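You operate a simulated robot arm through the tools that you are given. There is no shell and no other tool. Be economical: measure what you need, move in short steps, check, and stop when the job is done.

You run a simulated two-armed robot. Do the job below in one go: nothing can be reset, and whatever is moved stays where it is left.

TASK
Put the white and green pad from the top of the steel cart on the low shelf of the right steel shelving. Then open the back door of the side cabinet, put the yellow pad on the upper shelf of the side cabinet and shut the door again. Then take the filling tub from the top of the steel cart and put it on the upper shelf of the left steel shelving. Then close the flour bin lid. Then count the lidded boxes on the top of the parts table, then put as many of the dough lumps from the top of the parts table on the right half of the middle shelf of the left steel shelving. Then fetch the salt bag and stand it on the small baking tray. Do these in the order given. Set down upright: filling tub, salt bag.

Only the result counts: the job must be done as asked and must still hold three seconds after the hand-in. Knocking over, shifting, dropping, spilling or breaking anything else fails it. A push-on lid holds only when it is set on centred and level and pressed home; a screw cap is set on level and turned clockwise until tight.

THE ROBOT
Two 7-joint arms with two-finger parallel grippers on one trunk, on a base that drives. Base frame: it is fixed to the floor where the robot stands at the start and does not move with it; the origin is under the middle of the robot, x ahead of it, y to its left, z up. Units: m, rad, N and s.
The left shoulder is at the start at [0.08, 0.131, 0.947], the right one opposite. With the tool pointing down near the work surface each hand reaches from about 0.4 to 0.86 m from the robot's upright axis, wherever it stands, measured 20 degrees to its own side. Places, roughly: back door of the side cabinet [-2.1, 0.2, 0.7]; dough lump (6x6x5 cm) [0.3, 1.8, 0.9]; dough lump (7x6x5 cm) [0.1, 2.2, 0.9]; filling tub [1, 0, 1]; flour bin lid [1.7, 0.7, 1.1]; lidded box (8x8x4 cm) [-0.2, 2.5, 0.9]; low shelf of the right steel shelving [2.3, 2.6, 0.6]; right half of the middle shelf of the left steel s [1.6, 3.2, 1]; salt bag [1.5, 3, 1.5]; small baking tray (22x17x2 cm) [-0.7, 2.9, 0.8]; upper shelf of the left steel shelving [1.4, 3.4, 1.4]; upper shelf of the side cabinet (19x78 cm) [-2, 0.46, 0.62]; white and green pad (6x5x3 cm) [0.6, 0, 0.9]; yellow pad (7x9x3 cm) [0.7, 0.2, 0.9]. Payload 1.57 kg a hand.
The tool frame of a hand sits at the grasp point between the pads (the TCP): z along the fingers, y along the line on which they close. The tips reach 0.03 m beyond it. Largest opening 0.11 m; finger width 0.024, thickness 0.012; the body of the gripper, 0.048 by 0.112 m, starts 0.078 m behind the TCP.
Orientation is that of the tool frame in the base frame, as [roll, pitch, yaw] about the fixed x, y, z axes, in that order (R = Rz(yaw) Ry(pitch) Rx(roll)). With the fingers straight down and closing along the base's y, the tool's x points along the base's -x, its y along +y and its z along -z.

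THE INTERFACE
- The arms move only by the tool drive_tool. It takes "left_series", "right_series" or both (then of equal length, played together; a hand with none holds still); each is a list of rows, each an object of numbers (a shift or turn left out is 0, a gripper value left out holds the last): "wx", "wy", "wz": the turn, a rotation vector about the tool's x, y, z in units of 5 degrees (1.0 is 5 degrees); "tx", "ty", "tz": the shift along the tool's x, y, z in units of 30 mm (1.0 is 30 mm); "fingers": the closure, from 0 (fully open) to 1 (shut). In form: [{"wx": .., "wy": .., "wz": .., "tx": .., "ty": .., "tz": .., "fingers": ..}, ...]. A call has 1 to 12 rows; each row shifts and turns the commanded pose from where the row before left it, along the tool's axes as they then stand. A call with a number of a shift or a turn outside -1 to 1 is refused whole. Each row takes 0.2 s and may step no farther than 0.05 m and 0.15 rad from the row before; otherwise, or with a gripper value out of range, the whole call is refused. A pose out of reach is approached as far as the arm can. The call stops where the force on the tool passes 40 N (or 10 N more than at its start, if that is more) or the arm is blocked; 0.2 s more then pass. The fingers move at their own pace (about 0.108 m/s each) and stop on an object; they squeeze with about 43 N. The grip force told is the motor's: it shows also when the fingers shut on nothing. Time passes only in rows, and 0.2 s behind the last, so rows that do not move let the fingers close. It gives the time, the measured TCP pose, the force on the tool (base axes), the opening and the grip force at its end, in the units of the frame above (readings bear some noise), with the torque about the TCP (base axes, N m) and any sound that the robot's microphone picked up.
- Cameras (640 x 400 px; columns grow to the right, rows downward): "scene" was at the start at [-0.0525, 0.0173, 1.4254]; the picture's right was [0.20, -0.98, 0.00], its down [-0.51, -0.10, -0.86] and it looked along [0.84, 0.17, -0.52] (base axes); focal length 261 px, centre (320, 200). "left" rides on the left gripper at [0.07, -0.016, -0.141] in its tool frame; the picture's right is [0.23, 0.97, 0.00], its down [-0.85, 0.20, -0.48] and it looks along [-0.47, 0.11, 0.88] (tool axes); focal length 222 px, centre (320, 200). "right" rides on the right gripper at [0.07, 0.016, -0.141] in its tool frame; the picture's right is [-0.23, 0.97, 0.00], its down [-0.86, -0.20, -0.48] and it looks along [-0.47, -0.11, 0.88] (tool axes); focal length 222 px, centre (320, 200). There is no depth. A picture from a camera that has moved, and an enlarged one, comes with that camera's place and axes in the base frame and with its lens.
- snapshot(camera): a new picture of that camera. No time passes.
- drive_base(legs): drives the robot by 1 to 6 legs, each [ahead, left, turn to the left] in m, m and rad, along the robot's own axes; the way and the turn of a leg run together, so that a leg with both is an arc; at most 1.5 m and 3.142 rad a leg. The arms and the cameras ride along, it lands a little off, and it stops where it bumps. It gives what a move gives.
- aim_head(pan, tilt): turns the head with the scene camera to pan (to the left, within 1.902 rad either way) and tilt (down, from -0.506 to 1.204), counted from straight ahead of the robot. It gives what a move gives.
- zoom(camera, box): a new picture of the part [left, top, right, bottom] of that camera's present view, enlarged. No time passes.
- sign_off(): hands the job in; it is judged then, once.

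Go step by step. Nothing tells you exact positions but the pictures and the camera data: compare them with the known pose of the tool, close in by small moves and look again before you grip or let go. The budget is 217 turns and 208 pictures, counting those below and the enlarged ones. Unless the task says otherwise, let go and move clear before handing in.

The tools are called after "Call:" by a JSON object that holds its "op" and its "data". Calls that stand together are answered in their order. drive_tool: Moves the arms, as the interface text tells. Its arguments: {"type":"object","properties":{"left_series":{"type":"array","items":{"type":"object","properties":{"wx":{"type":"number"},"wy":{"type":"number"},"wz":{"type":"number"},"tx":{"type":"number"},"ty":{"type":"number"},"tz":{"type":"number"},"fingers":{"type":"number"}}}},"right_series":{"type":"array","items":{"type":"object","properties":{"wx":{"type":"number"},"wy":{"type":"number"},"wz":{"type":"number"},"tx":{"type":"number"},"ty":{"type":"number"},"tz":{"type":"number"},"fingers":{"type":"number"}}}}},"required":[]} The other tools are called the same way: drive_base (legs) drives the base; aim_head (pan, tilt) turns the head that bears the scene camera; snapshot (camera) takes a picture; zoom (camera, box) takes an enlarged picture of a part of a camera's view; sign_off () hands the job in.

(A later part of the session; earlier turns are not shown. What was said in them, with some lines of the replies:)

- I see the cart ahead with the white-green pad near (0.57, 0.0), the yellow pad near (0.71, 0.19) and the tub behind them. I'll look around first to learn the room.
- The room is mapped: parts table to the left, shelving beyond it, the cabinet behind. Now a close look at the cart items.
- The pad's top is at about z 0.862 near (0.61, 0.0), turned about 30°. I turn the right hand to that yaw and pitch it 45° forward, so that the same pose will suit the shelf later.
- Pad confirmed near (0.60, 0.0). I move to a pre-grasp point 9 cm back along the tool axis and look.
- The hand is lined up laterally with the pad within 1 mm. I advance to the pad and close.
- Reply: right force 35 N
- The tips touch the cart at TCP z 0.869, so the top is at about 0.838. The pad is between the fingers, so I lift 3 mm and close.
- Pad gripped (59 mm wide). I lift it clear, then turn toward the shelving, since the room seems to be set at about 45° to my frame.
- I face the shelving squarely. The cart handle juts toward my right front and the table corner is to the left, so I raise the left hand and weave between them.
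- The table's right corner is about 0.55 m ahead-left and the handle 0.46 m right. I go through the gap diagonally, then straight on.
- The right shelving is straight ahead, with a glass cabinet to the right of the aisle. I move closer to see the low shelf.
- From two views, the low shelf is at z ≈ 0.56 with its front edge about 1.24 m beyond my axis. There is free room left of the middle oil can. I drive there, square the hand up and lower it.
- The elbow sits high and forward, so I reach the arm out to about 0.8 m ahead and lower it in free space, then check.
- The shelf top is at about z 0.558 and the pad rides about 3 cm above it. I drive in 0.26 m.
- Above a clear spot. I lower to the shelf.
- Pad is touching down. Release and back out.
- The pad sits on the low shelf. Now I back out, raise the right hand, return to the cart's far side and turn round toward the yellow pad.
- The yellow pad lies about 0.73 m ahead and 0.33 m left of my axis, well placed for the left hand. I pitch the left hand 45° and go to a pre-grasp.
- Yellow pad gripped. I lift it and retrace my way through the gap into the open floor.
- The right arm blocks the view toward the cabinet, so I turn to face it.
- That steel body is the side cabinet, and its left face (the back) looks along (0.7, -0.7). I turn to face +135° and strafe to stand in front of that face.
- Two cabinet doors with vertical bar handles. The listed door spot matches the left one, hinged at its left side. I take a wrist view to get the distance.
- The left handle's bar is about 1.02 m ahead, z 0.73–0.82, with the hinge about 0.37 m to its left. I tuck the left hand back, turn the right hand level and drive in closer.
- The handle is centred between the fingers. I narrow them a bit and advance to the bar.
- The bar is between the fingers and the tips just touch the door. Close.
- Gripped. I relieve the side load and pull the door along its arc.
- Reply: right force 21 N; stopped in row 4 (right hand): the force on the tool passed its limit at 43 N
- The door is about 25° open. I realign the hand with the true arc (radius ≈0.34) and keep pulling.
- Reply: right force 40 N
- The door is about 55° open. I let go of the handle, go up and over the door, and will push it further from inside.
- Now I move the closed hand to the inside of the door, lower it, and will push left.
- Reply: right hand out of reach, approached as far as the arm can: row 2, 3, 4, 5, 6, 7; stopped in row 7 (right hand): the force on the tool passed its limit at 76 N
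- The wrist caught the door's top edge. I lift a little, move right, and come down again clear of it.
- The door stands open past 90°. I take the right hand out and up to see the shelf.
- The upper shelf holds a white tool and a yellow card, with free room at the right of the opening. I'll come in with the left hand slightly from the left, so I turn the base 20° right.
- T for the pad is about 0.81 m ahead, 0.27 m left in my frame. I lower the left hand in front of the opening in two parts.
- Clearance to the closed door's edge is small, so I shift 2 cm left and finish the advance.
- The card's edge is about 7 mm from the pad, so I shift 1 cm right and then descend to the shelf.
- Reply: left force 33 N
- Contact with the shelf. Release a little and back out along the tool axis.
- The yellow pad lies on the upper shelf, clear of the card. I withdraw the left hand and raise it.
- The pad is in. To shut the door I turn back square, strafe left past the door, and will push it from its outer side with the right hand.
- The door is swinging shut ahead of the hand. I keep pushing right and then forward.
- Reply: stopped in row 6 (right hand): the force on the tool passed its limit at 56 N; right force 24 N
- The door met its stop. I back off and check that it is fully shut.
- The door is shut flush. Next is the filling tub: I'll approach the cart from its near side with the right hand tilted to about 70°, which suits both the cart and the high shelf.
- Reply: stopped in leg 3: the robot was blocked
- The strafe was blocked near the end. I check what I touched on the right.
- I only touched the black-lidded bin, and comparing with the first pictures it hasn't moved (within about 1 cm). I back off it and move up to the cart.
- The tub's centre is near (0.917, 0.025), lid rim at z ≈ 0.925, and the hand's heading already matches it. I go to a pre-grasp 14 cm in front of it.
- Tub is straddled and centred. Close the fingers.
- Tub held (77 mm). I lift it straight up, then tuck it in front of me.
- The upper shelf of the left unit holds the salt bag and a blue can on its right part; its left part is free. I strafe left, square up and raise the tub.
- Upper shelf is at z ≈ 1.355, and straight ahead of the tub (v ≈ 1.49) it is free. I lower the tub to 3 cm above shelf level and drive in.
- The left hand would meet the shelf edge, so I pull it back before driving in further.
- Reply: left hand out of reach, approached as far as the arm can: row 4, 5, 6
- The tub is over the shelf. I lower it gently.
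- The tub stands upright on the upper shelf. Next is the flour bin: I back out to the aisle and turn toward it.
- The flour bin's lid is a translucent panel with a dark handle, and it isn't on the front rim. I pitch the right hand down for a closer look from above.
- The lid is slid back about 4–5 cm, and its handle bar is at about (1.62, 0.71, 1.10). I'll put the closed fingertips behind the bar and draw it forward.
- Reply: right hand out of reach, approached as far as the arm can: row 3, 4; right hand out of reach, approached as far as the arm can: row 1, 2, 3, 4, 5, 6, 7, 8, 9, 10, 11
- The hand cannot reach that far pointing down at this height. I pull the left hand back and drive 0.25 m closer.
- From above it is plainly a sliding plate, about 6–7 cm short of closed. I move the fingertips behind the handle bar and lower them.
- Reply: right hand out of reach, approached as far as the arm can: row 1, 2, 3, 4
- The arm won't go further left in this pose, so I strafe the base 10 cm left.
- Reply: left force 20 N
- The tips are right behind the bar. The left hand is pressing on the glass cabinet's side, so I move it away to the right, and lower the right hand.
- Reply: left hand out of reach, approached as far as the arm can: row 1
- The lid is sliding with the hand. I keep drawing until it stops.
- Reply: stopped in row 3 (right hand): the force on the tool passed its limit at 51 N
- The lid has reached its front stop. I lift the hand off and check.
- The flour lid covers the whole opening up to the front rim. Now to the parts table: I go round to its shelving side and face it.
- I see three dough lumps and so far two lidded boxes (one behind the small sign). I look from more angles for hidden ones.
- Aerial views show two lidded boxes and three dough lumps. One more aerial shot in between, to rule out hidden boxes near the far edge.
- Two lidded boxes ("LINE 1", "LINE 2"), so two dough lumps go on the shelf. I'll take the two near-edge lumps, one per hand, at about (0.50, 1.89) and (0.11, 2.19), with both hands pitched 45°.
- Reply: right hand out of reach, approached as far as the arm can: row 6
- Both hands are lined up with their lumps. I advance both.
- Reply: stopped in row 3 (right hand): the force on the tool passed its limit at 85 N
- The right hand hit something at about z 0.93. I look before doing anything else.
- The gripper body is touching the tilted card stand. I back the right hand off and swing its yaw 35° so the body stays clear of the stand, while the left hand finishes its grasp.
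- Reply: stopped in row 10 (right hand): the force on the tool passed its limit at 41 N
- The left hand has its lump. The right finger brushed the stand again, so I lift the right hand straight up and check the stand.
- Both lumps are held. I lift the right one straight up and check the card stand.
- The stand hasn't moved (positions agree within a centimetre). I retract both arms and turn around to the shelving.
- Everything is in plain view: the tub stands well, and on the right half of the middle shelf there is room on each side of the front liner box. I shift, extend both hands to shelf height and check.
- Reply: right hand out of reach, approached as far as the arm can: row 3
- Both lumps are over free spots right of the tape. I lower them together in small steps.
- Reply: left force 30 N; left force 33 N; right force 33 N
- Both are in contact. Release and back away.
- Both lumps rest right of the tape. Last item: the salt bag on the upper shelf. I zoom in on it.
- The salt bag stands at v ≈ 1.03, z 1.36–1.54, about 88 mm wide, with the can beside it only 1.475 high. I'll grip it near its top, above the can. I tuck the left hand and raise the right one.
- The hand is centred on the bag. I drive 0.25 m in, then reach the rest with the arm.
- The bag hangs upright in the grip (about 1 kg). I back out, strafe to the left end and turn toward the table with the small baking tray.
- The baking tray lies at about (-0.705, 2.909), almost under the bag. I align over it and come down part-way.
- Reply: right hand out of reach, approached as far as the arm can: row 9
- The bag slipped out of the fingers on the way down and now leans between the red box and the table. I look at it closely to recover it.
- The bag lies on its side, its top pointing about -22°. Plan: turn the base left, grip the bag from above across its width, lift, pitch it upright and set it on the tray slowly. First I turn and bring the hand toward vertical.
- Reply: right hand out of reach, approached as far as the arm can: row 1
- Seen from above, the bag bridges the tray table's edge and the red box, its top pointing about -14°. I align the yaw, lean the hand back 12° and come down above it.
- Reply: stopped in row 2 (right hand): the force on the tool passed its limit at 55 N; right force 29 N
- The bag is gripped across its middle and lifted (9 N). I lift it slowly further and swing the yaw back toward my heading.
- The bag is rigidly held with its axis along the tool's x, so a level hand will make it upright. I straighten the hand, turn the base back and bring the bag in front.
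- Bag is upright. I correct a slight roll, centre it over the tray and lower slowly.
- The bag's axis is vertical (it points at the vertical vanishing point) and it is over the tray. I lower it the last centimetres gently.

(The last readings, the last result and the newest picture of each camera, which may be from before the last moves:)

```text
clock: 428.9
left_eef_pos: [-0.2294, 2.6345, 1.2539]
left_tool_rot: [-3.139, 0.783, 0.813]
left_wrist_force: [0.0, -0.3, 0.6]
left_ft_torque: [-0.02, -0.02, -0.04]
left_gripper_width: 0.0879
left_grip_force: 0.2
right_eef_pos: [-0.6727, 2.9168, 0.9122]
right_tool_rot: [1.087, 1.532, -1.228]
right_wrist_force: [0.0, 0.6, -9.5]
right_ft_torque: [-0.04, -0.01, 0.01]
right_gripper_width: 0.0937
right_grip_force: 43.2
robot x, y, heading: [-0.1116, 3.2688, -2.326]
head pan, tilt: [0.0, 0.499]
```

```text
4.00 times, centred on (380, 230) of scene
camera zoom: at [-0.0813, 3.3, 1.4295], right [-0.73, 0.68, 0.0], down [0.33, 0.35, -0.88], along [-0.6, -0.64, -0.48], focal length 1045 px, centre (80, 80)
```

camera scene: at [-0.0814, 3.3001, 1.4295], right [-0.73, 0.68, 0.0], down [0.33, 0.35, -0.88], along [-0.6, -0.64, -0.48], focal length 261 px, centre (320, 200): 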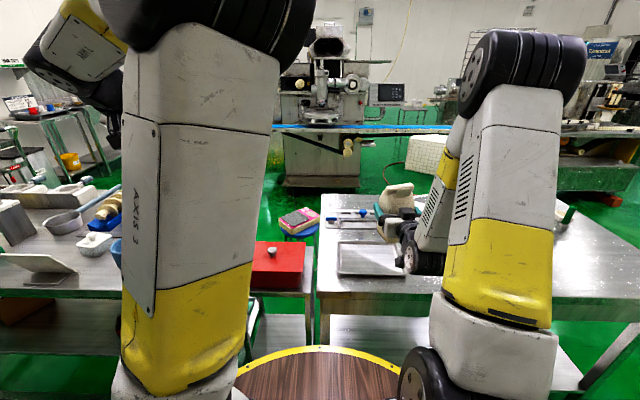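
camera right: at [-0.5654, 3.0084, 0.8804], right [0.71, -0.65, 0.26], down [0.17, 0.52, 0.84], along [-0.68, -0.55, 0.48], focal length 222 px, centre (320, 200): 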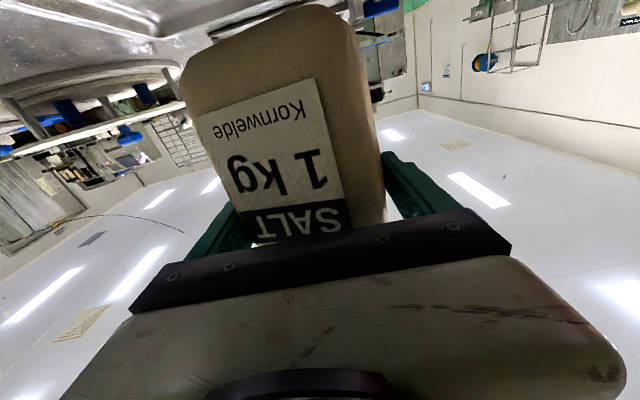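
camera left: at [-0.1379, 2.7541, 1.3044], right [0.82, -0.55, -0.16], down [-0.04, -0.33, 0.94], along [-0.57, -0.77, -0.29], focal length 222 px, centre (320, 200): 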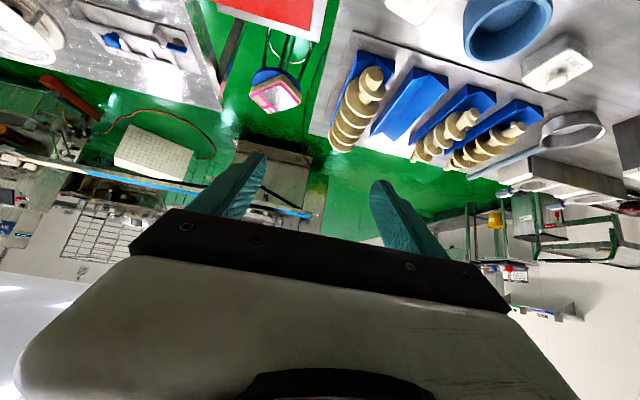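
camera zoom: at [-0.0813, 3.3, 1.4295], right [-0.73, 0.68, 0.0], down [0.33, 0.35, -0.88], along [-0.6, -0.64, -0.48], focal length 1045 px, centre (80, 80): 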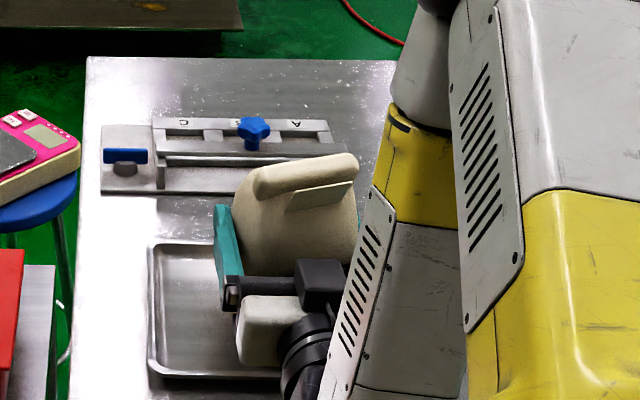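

Call:
{"op": "drive_tool", "data": {"right_series": [{"tx": 0.1}, {"tx": 0.1}, {"tx": 0.1}, {"tx": 0.1}, {}]}}

Call:
{"op": "snapshot", "data": {"camera": "right"}}

```text
clock: 430.1
left_eef_pos: [-0.2289, 2.6342, 1.2535]
left_tool_rot: [3.141, 0.782, 0.813]
left_wrist_force: [-0.1, -0.3, 0.2]
left_ft_torque: [-0.01, 0.04, -0.02]
left_gripper_width: 0.0879
left_grip_force: 0.0
right_eef_pos: [-0.672, 2.9163, 0.8994]
right_tool_rot: [1.096, 1.532, -1.223]
right_wrist_force: [-0.6, 0.0, -9.8]
right_ft_torque: [-0.03, 0.01, -0.03]
right_gripper_width: 0.0937
right_grip_force: 43.1
robot x, y, heading: [-0.1132, 3.2651, -2.324]
head pan, tilt: [0.0, 0.499]
```

```text
13 pictures are left
camera right: at [-0.5637, 3.0064, 0.8276], right [0.71, -0.65, 0.26], down [0.17, 0.52, 0.84], along [-0.68, -0.55, 0.48], focal length 222 px, centre (320, 200)
```

right: 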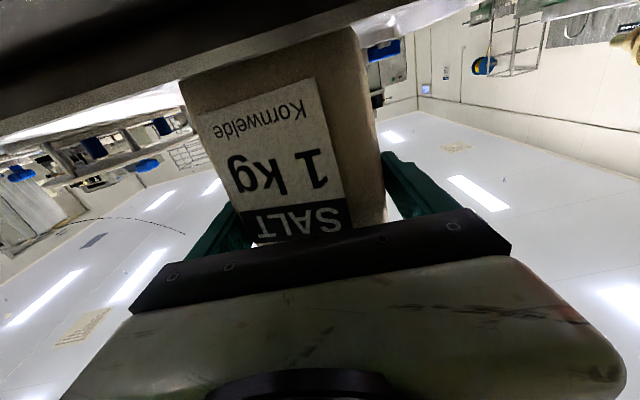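

Call:
{"op": "drive_tool", "data": {"right_series": [{"tx": 0.08}, {"tx": 0.08}, {}]}}

```text
clock: 430.9
left_eef_pos: [-0.2283, 2.6349, 1.2534]
left_tool_rot: [3.141, 0.786, 0.812]
left_wrist_force: [-0.2, -0.2, -0.1]
left_ft_torque: [0.04, 0.03, 0.0]
left_gripper_width: 0.0881
left_grip_force: 0.0
right_eef_pos: [-0.6714, 2.9179, 0.8974]
right_tool_rot: [0.896, 1.529, -1.426]
right_wrist_force: [-9.7, 2.3, 21.7]
right_ft_torque: [0.77, -0.06, 0.25]
right_gripper_width: 0.0933
right_grip_force: 43.5
robot x, y, heading: [-0.1137, 3.264, -2.324]
head pan, tilt: [0.0, 0.499]
```

The bag touches down on the tray (contact under its base). I ease off 1 mm, open and look.

Call:
{"op": "drive_tool", "data": {"right_series": [{"tx": -0.04}, {}, {"fingers": 0.1}, {"fingers": 0}, {"fingers": 0}, {}]}}

Call:
{"op": "snapshot", "data": {"camera": "right"}}

Call:
{"op": "zoom", "data": {"camera": "scene", "box": [320, 180, 440, 280]}}

```text
clock: 432.3
left_eef_pos: [-0.2287, 2.634, 1.253]
left_tool_rot: [-3.141, 0.785, 0.813]
left_wrist_force: [1.1, -0.2, 0.8]
left_ft_torque: [0.01, 0.01, 0.0]
left_gripper_width: 0.0885
left_grip_force: 0.2
right_eef_pos: [-0.6723, 2.9168, 0.895]
right_tool_rot: [1.091, 1.532, -1.225]
right_wrist_force: [-0.4, 0.2, -0.8]
right_ft_torque: [-0.01, -0.01, 0.02]
right_gripper_width: 0.1098
right_grip_force: 0.1
robot x, y, heading: [-0.1134, 3.2655, -2.323]
head pan, tilt: [0.0, 0.499]
```

```text
12 pictures are left
camera right: at [-0.5631, 3.0066, 0.8237], right [0.71, -0.65, 0.26], down [0.17, 0.52, 0.84], along [-0.68, -0.55, 0.48], focal length 222 px, centre (320, 200)
```

right: 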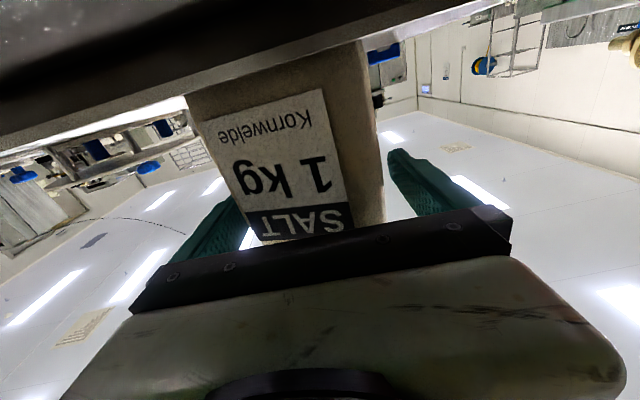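

```text
4.00 times, centred on (380, 230) of scene
camera zoom: at [-0.081, 3.3002, 1.4295], right [-0.73, 0.68, 0.0], down [0.33, 0.35, -0.88], along [-0.6, -0.64, -0.48], focal length 1045 px, centre (80, 80)
```

zoom: 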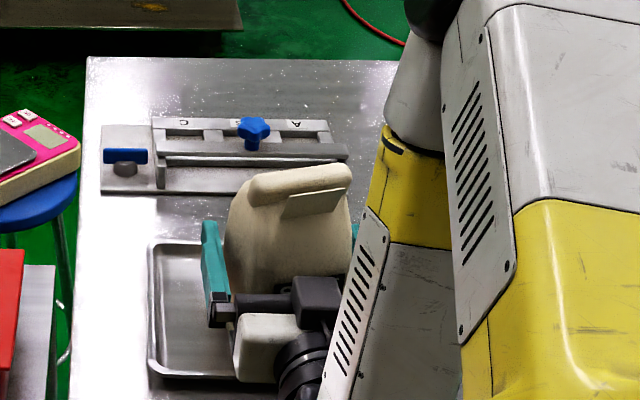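

The bag stands upright by itself in the tray. I back the hand straight out, slowly.

Call:
{"op": "drive_tool", "data": {"right_series": [{"tz": -0.25}, {"tz": -0.3}, {"tz": -0.3}, {"tz": -0.3}, {"tz": -0.4}, {"tz": -0.5}]}}

Call:
{"op": "zoom", "data": {"camera": "scene", "box": [310, 160, 470, 290]}}

```text
clock: 433.7
left_eef_pos: [-0.2285, 2.6335, 1.2532]
left_tool_rot: [-3.141, 0.784, 0.815]
left_wrist_force: [0.2, 0.4, -1.0]
left_ft_torque: [0.01, 0.06, -0.04]
left_gripper_width: 0.0881
left_grip_force: 0.1
right_eef_pos: [-0.6294, 2.9619, 0.8944]
right_tool_rot: [1.06, 1.533, -1.254]
right_wrist_force: [0.2, -0.5, 0.2]
right_ft_torque: [-0.02, -0.02, -0.08]
right_gripper_width: 0.1101
right_grip_force: 0.1
robot x, y, heading: [-0.1126, 3.2682, -2.322]
head pan, tilt: [0.0, 0.499]
```

```text
3.08 times, centred on (390, 225) of scene
camera zoom: at [-0.0807, 3.2996, 1.4295], right [-0.73, 0.68, 0.0], down [0.33, 0.35, -0.88], along [-0.6, -0.64, -0.48], focal length 804 px, centre (105, 123)
```

zoom: 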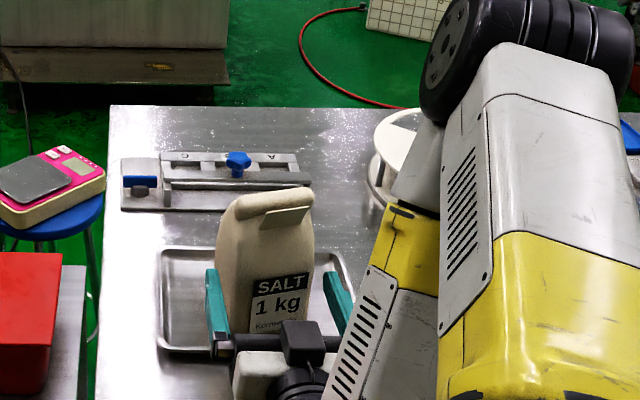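

The bag stands upright in the tray. I back the base away to clear the hand and do a final check.

Call:
{"op": "drive_base", "data": {"legs": [[-0.2, 0, 0]]}}

Call:
{"op": "drive_tool", "data": {"right_series": [{"tx": -0.9}, {"tx": -0.9}, {"tx": -0.9}, {"tx": -0.9}, {"tx": -0.9}]}}

Call:
{"op": "snapshot", "data": {"camera": "scene"}}

```text
clock: 435.3
left_eef_pos: [-0.0936, 2.78, 1.2527]
left_tool_rot: [-3.141, 0.784, 0.814]
left_wrist_force: [0.1, 1.0, -0.2]
left_ft_torque: [0.01, -0.01, 0.06]
left_gripper_width: 0.0883
left_grip_force: 0.0
right_eef_pos: [-0.4946, 3.1081, 0.8937]
right_tool_rot: [1.083, 1.532, -1.235]
right_wrist_force: [0.6, 0.8, 0.8]
right_ft_torque: [-0.02, 0.01, -0.01]
right_gripper_width: 0.1101
right_grip_force: 0.0
robot x, y, heading: [0.0213, 3.4143, -2.324]
head pan, tilt: [0.0, 0.499]
```

```text
clock: 436.5
left_eef_pos: [-0.0931, 2.7796, 1.2536]
left_tool_rot: [-3.14, 0.783, 0.813]
left_wrist_force: [-0.5, -0.4, -0.5]
left_ft_torque: [0.01, -0.01, -0.01]
left_gripper_width: 0.0881
left_grip_force: 0.1
right_eef_pos: [-0.5185, 3.0948, 1.0186]
right_tool_rot: [1.074, 1.534, -1.243]
right_wrist_force: [0.0, 0.3, -0.5]
right_ft_torque: [-0.01, 0.02, 0.06]
right_gripper_width: 0.1102
right_grip_force: 0.1
right hand out of reach, approached as far as the arm can: row 3, 4, 5
robot x, y, heading: [0.0193, 3.4122, -2.329]
head pan, tilt: [0.0, 0.499]
```

```text
9 pictures are left
camera scene: at [0.0549, 3.4454, 1.4295], right [-0.73, 0.68, 0.0], down [0.33, 0.35, -0.88], along [-0.6, -0.64, -0.48], focal length 261 px, centre (320, 200)
```

scene: 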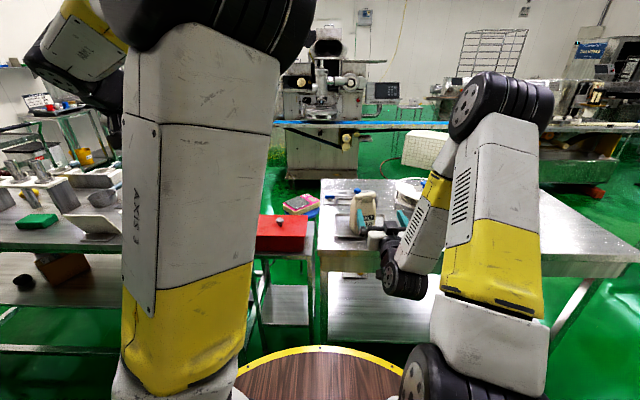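

Bag stands upright on the tray and both hands are clear and empty. All the steps are done, so I hand in.

Call:
{"op": "sign_off", "data": {}}

```text
The job is handed in.
```

All the steps were carried out in order and handed in, but the salt bag slipped from the gripper on the way to its tray and fell before I recovered it.

- **Pads:** The white and green pad is on the low shelf of the right shelving. The yellow pad is on the upper shelf of the side cabinet and the door is shut. The cabinet has two doors on that face; I took the left one as the back door because its position matched.
- **Tub and flour bin:** The filling tub stands upright on the upper shelf of the left shelving, and the flour bin lid is drawn to its front stop.
- **Dough lumps:** I counted two lidded boxes ("LINE 1" and "LINE 2"). Two lumps are now on the right half of the middle shelf of the left shelving.
- **Salt bag:** It fell onto the tray table's edge and the red box. I picked it up, and it now stands upright in the small baking tray. The red box looked unmoved in the last picture.
- **Other contacts:**
  - The base bumped the black-lidded bin.
  - The right hand pressed the card stand on the parts table. From the pictures, neither it nor the bin moved by more than about a centimetre.
  - The left hand briefly pressed the glass cabinet; I didn't check that one for movement.
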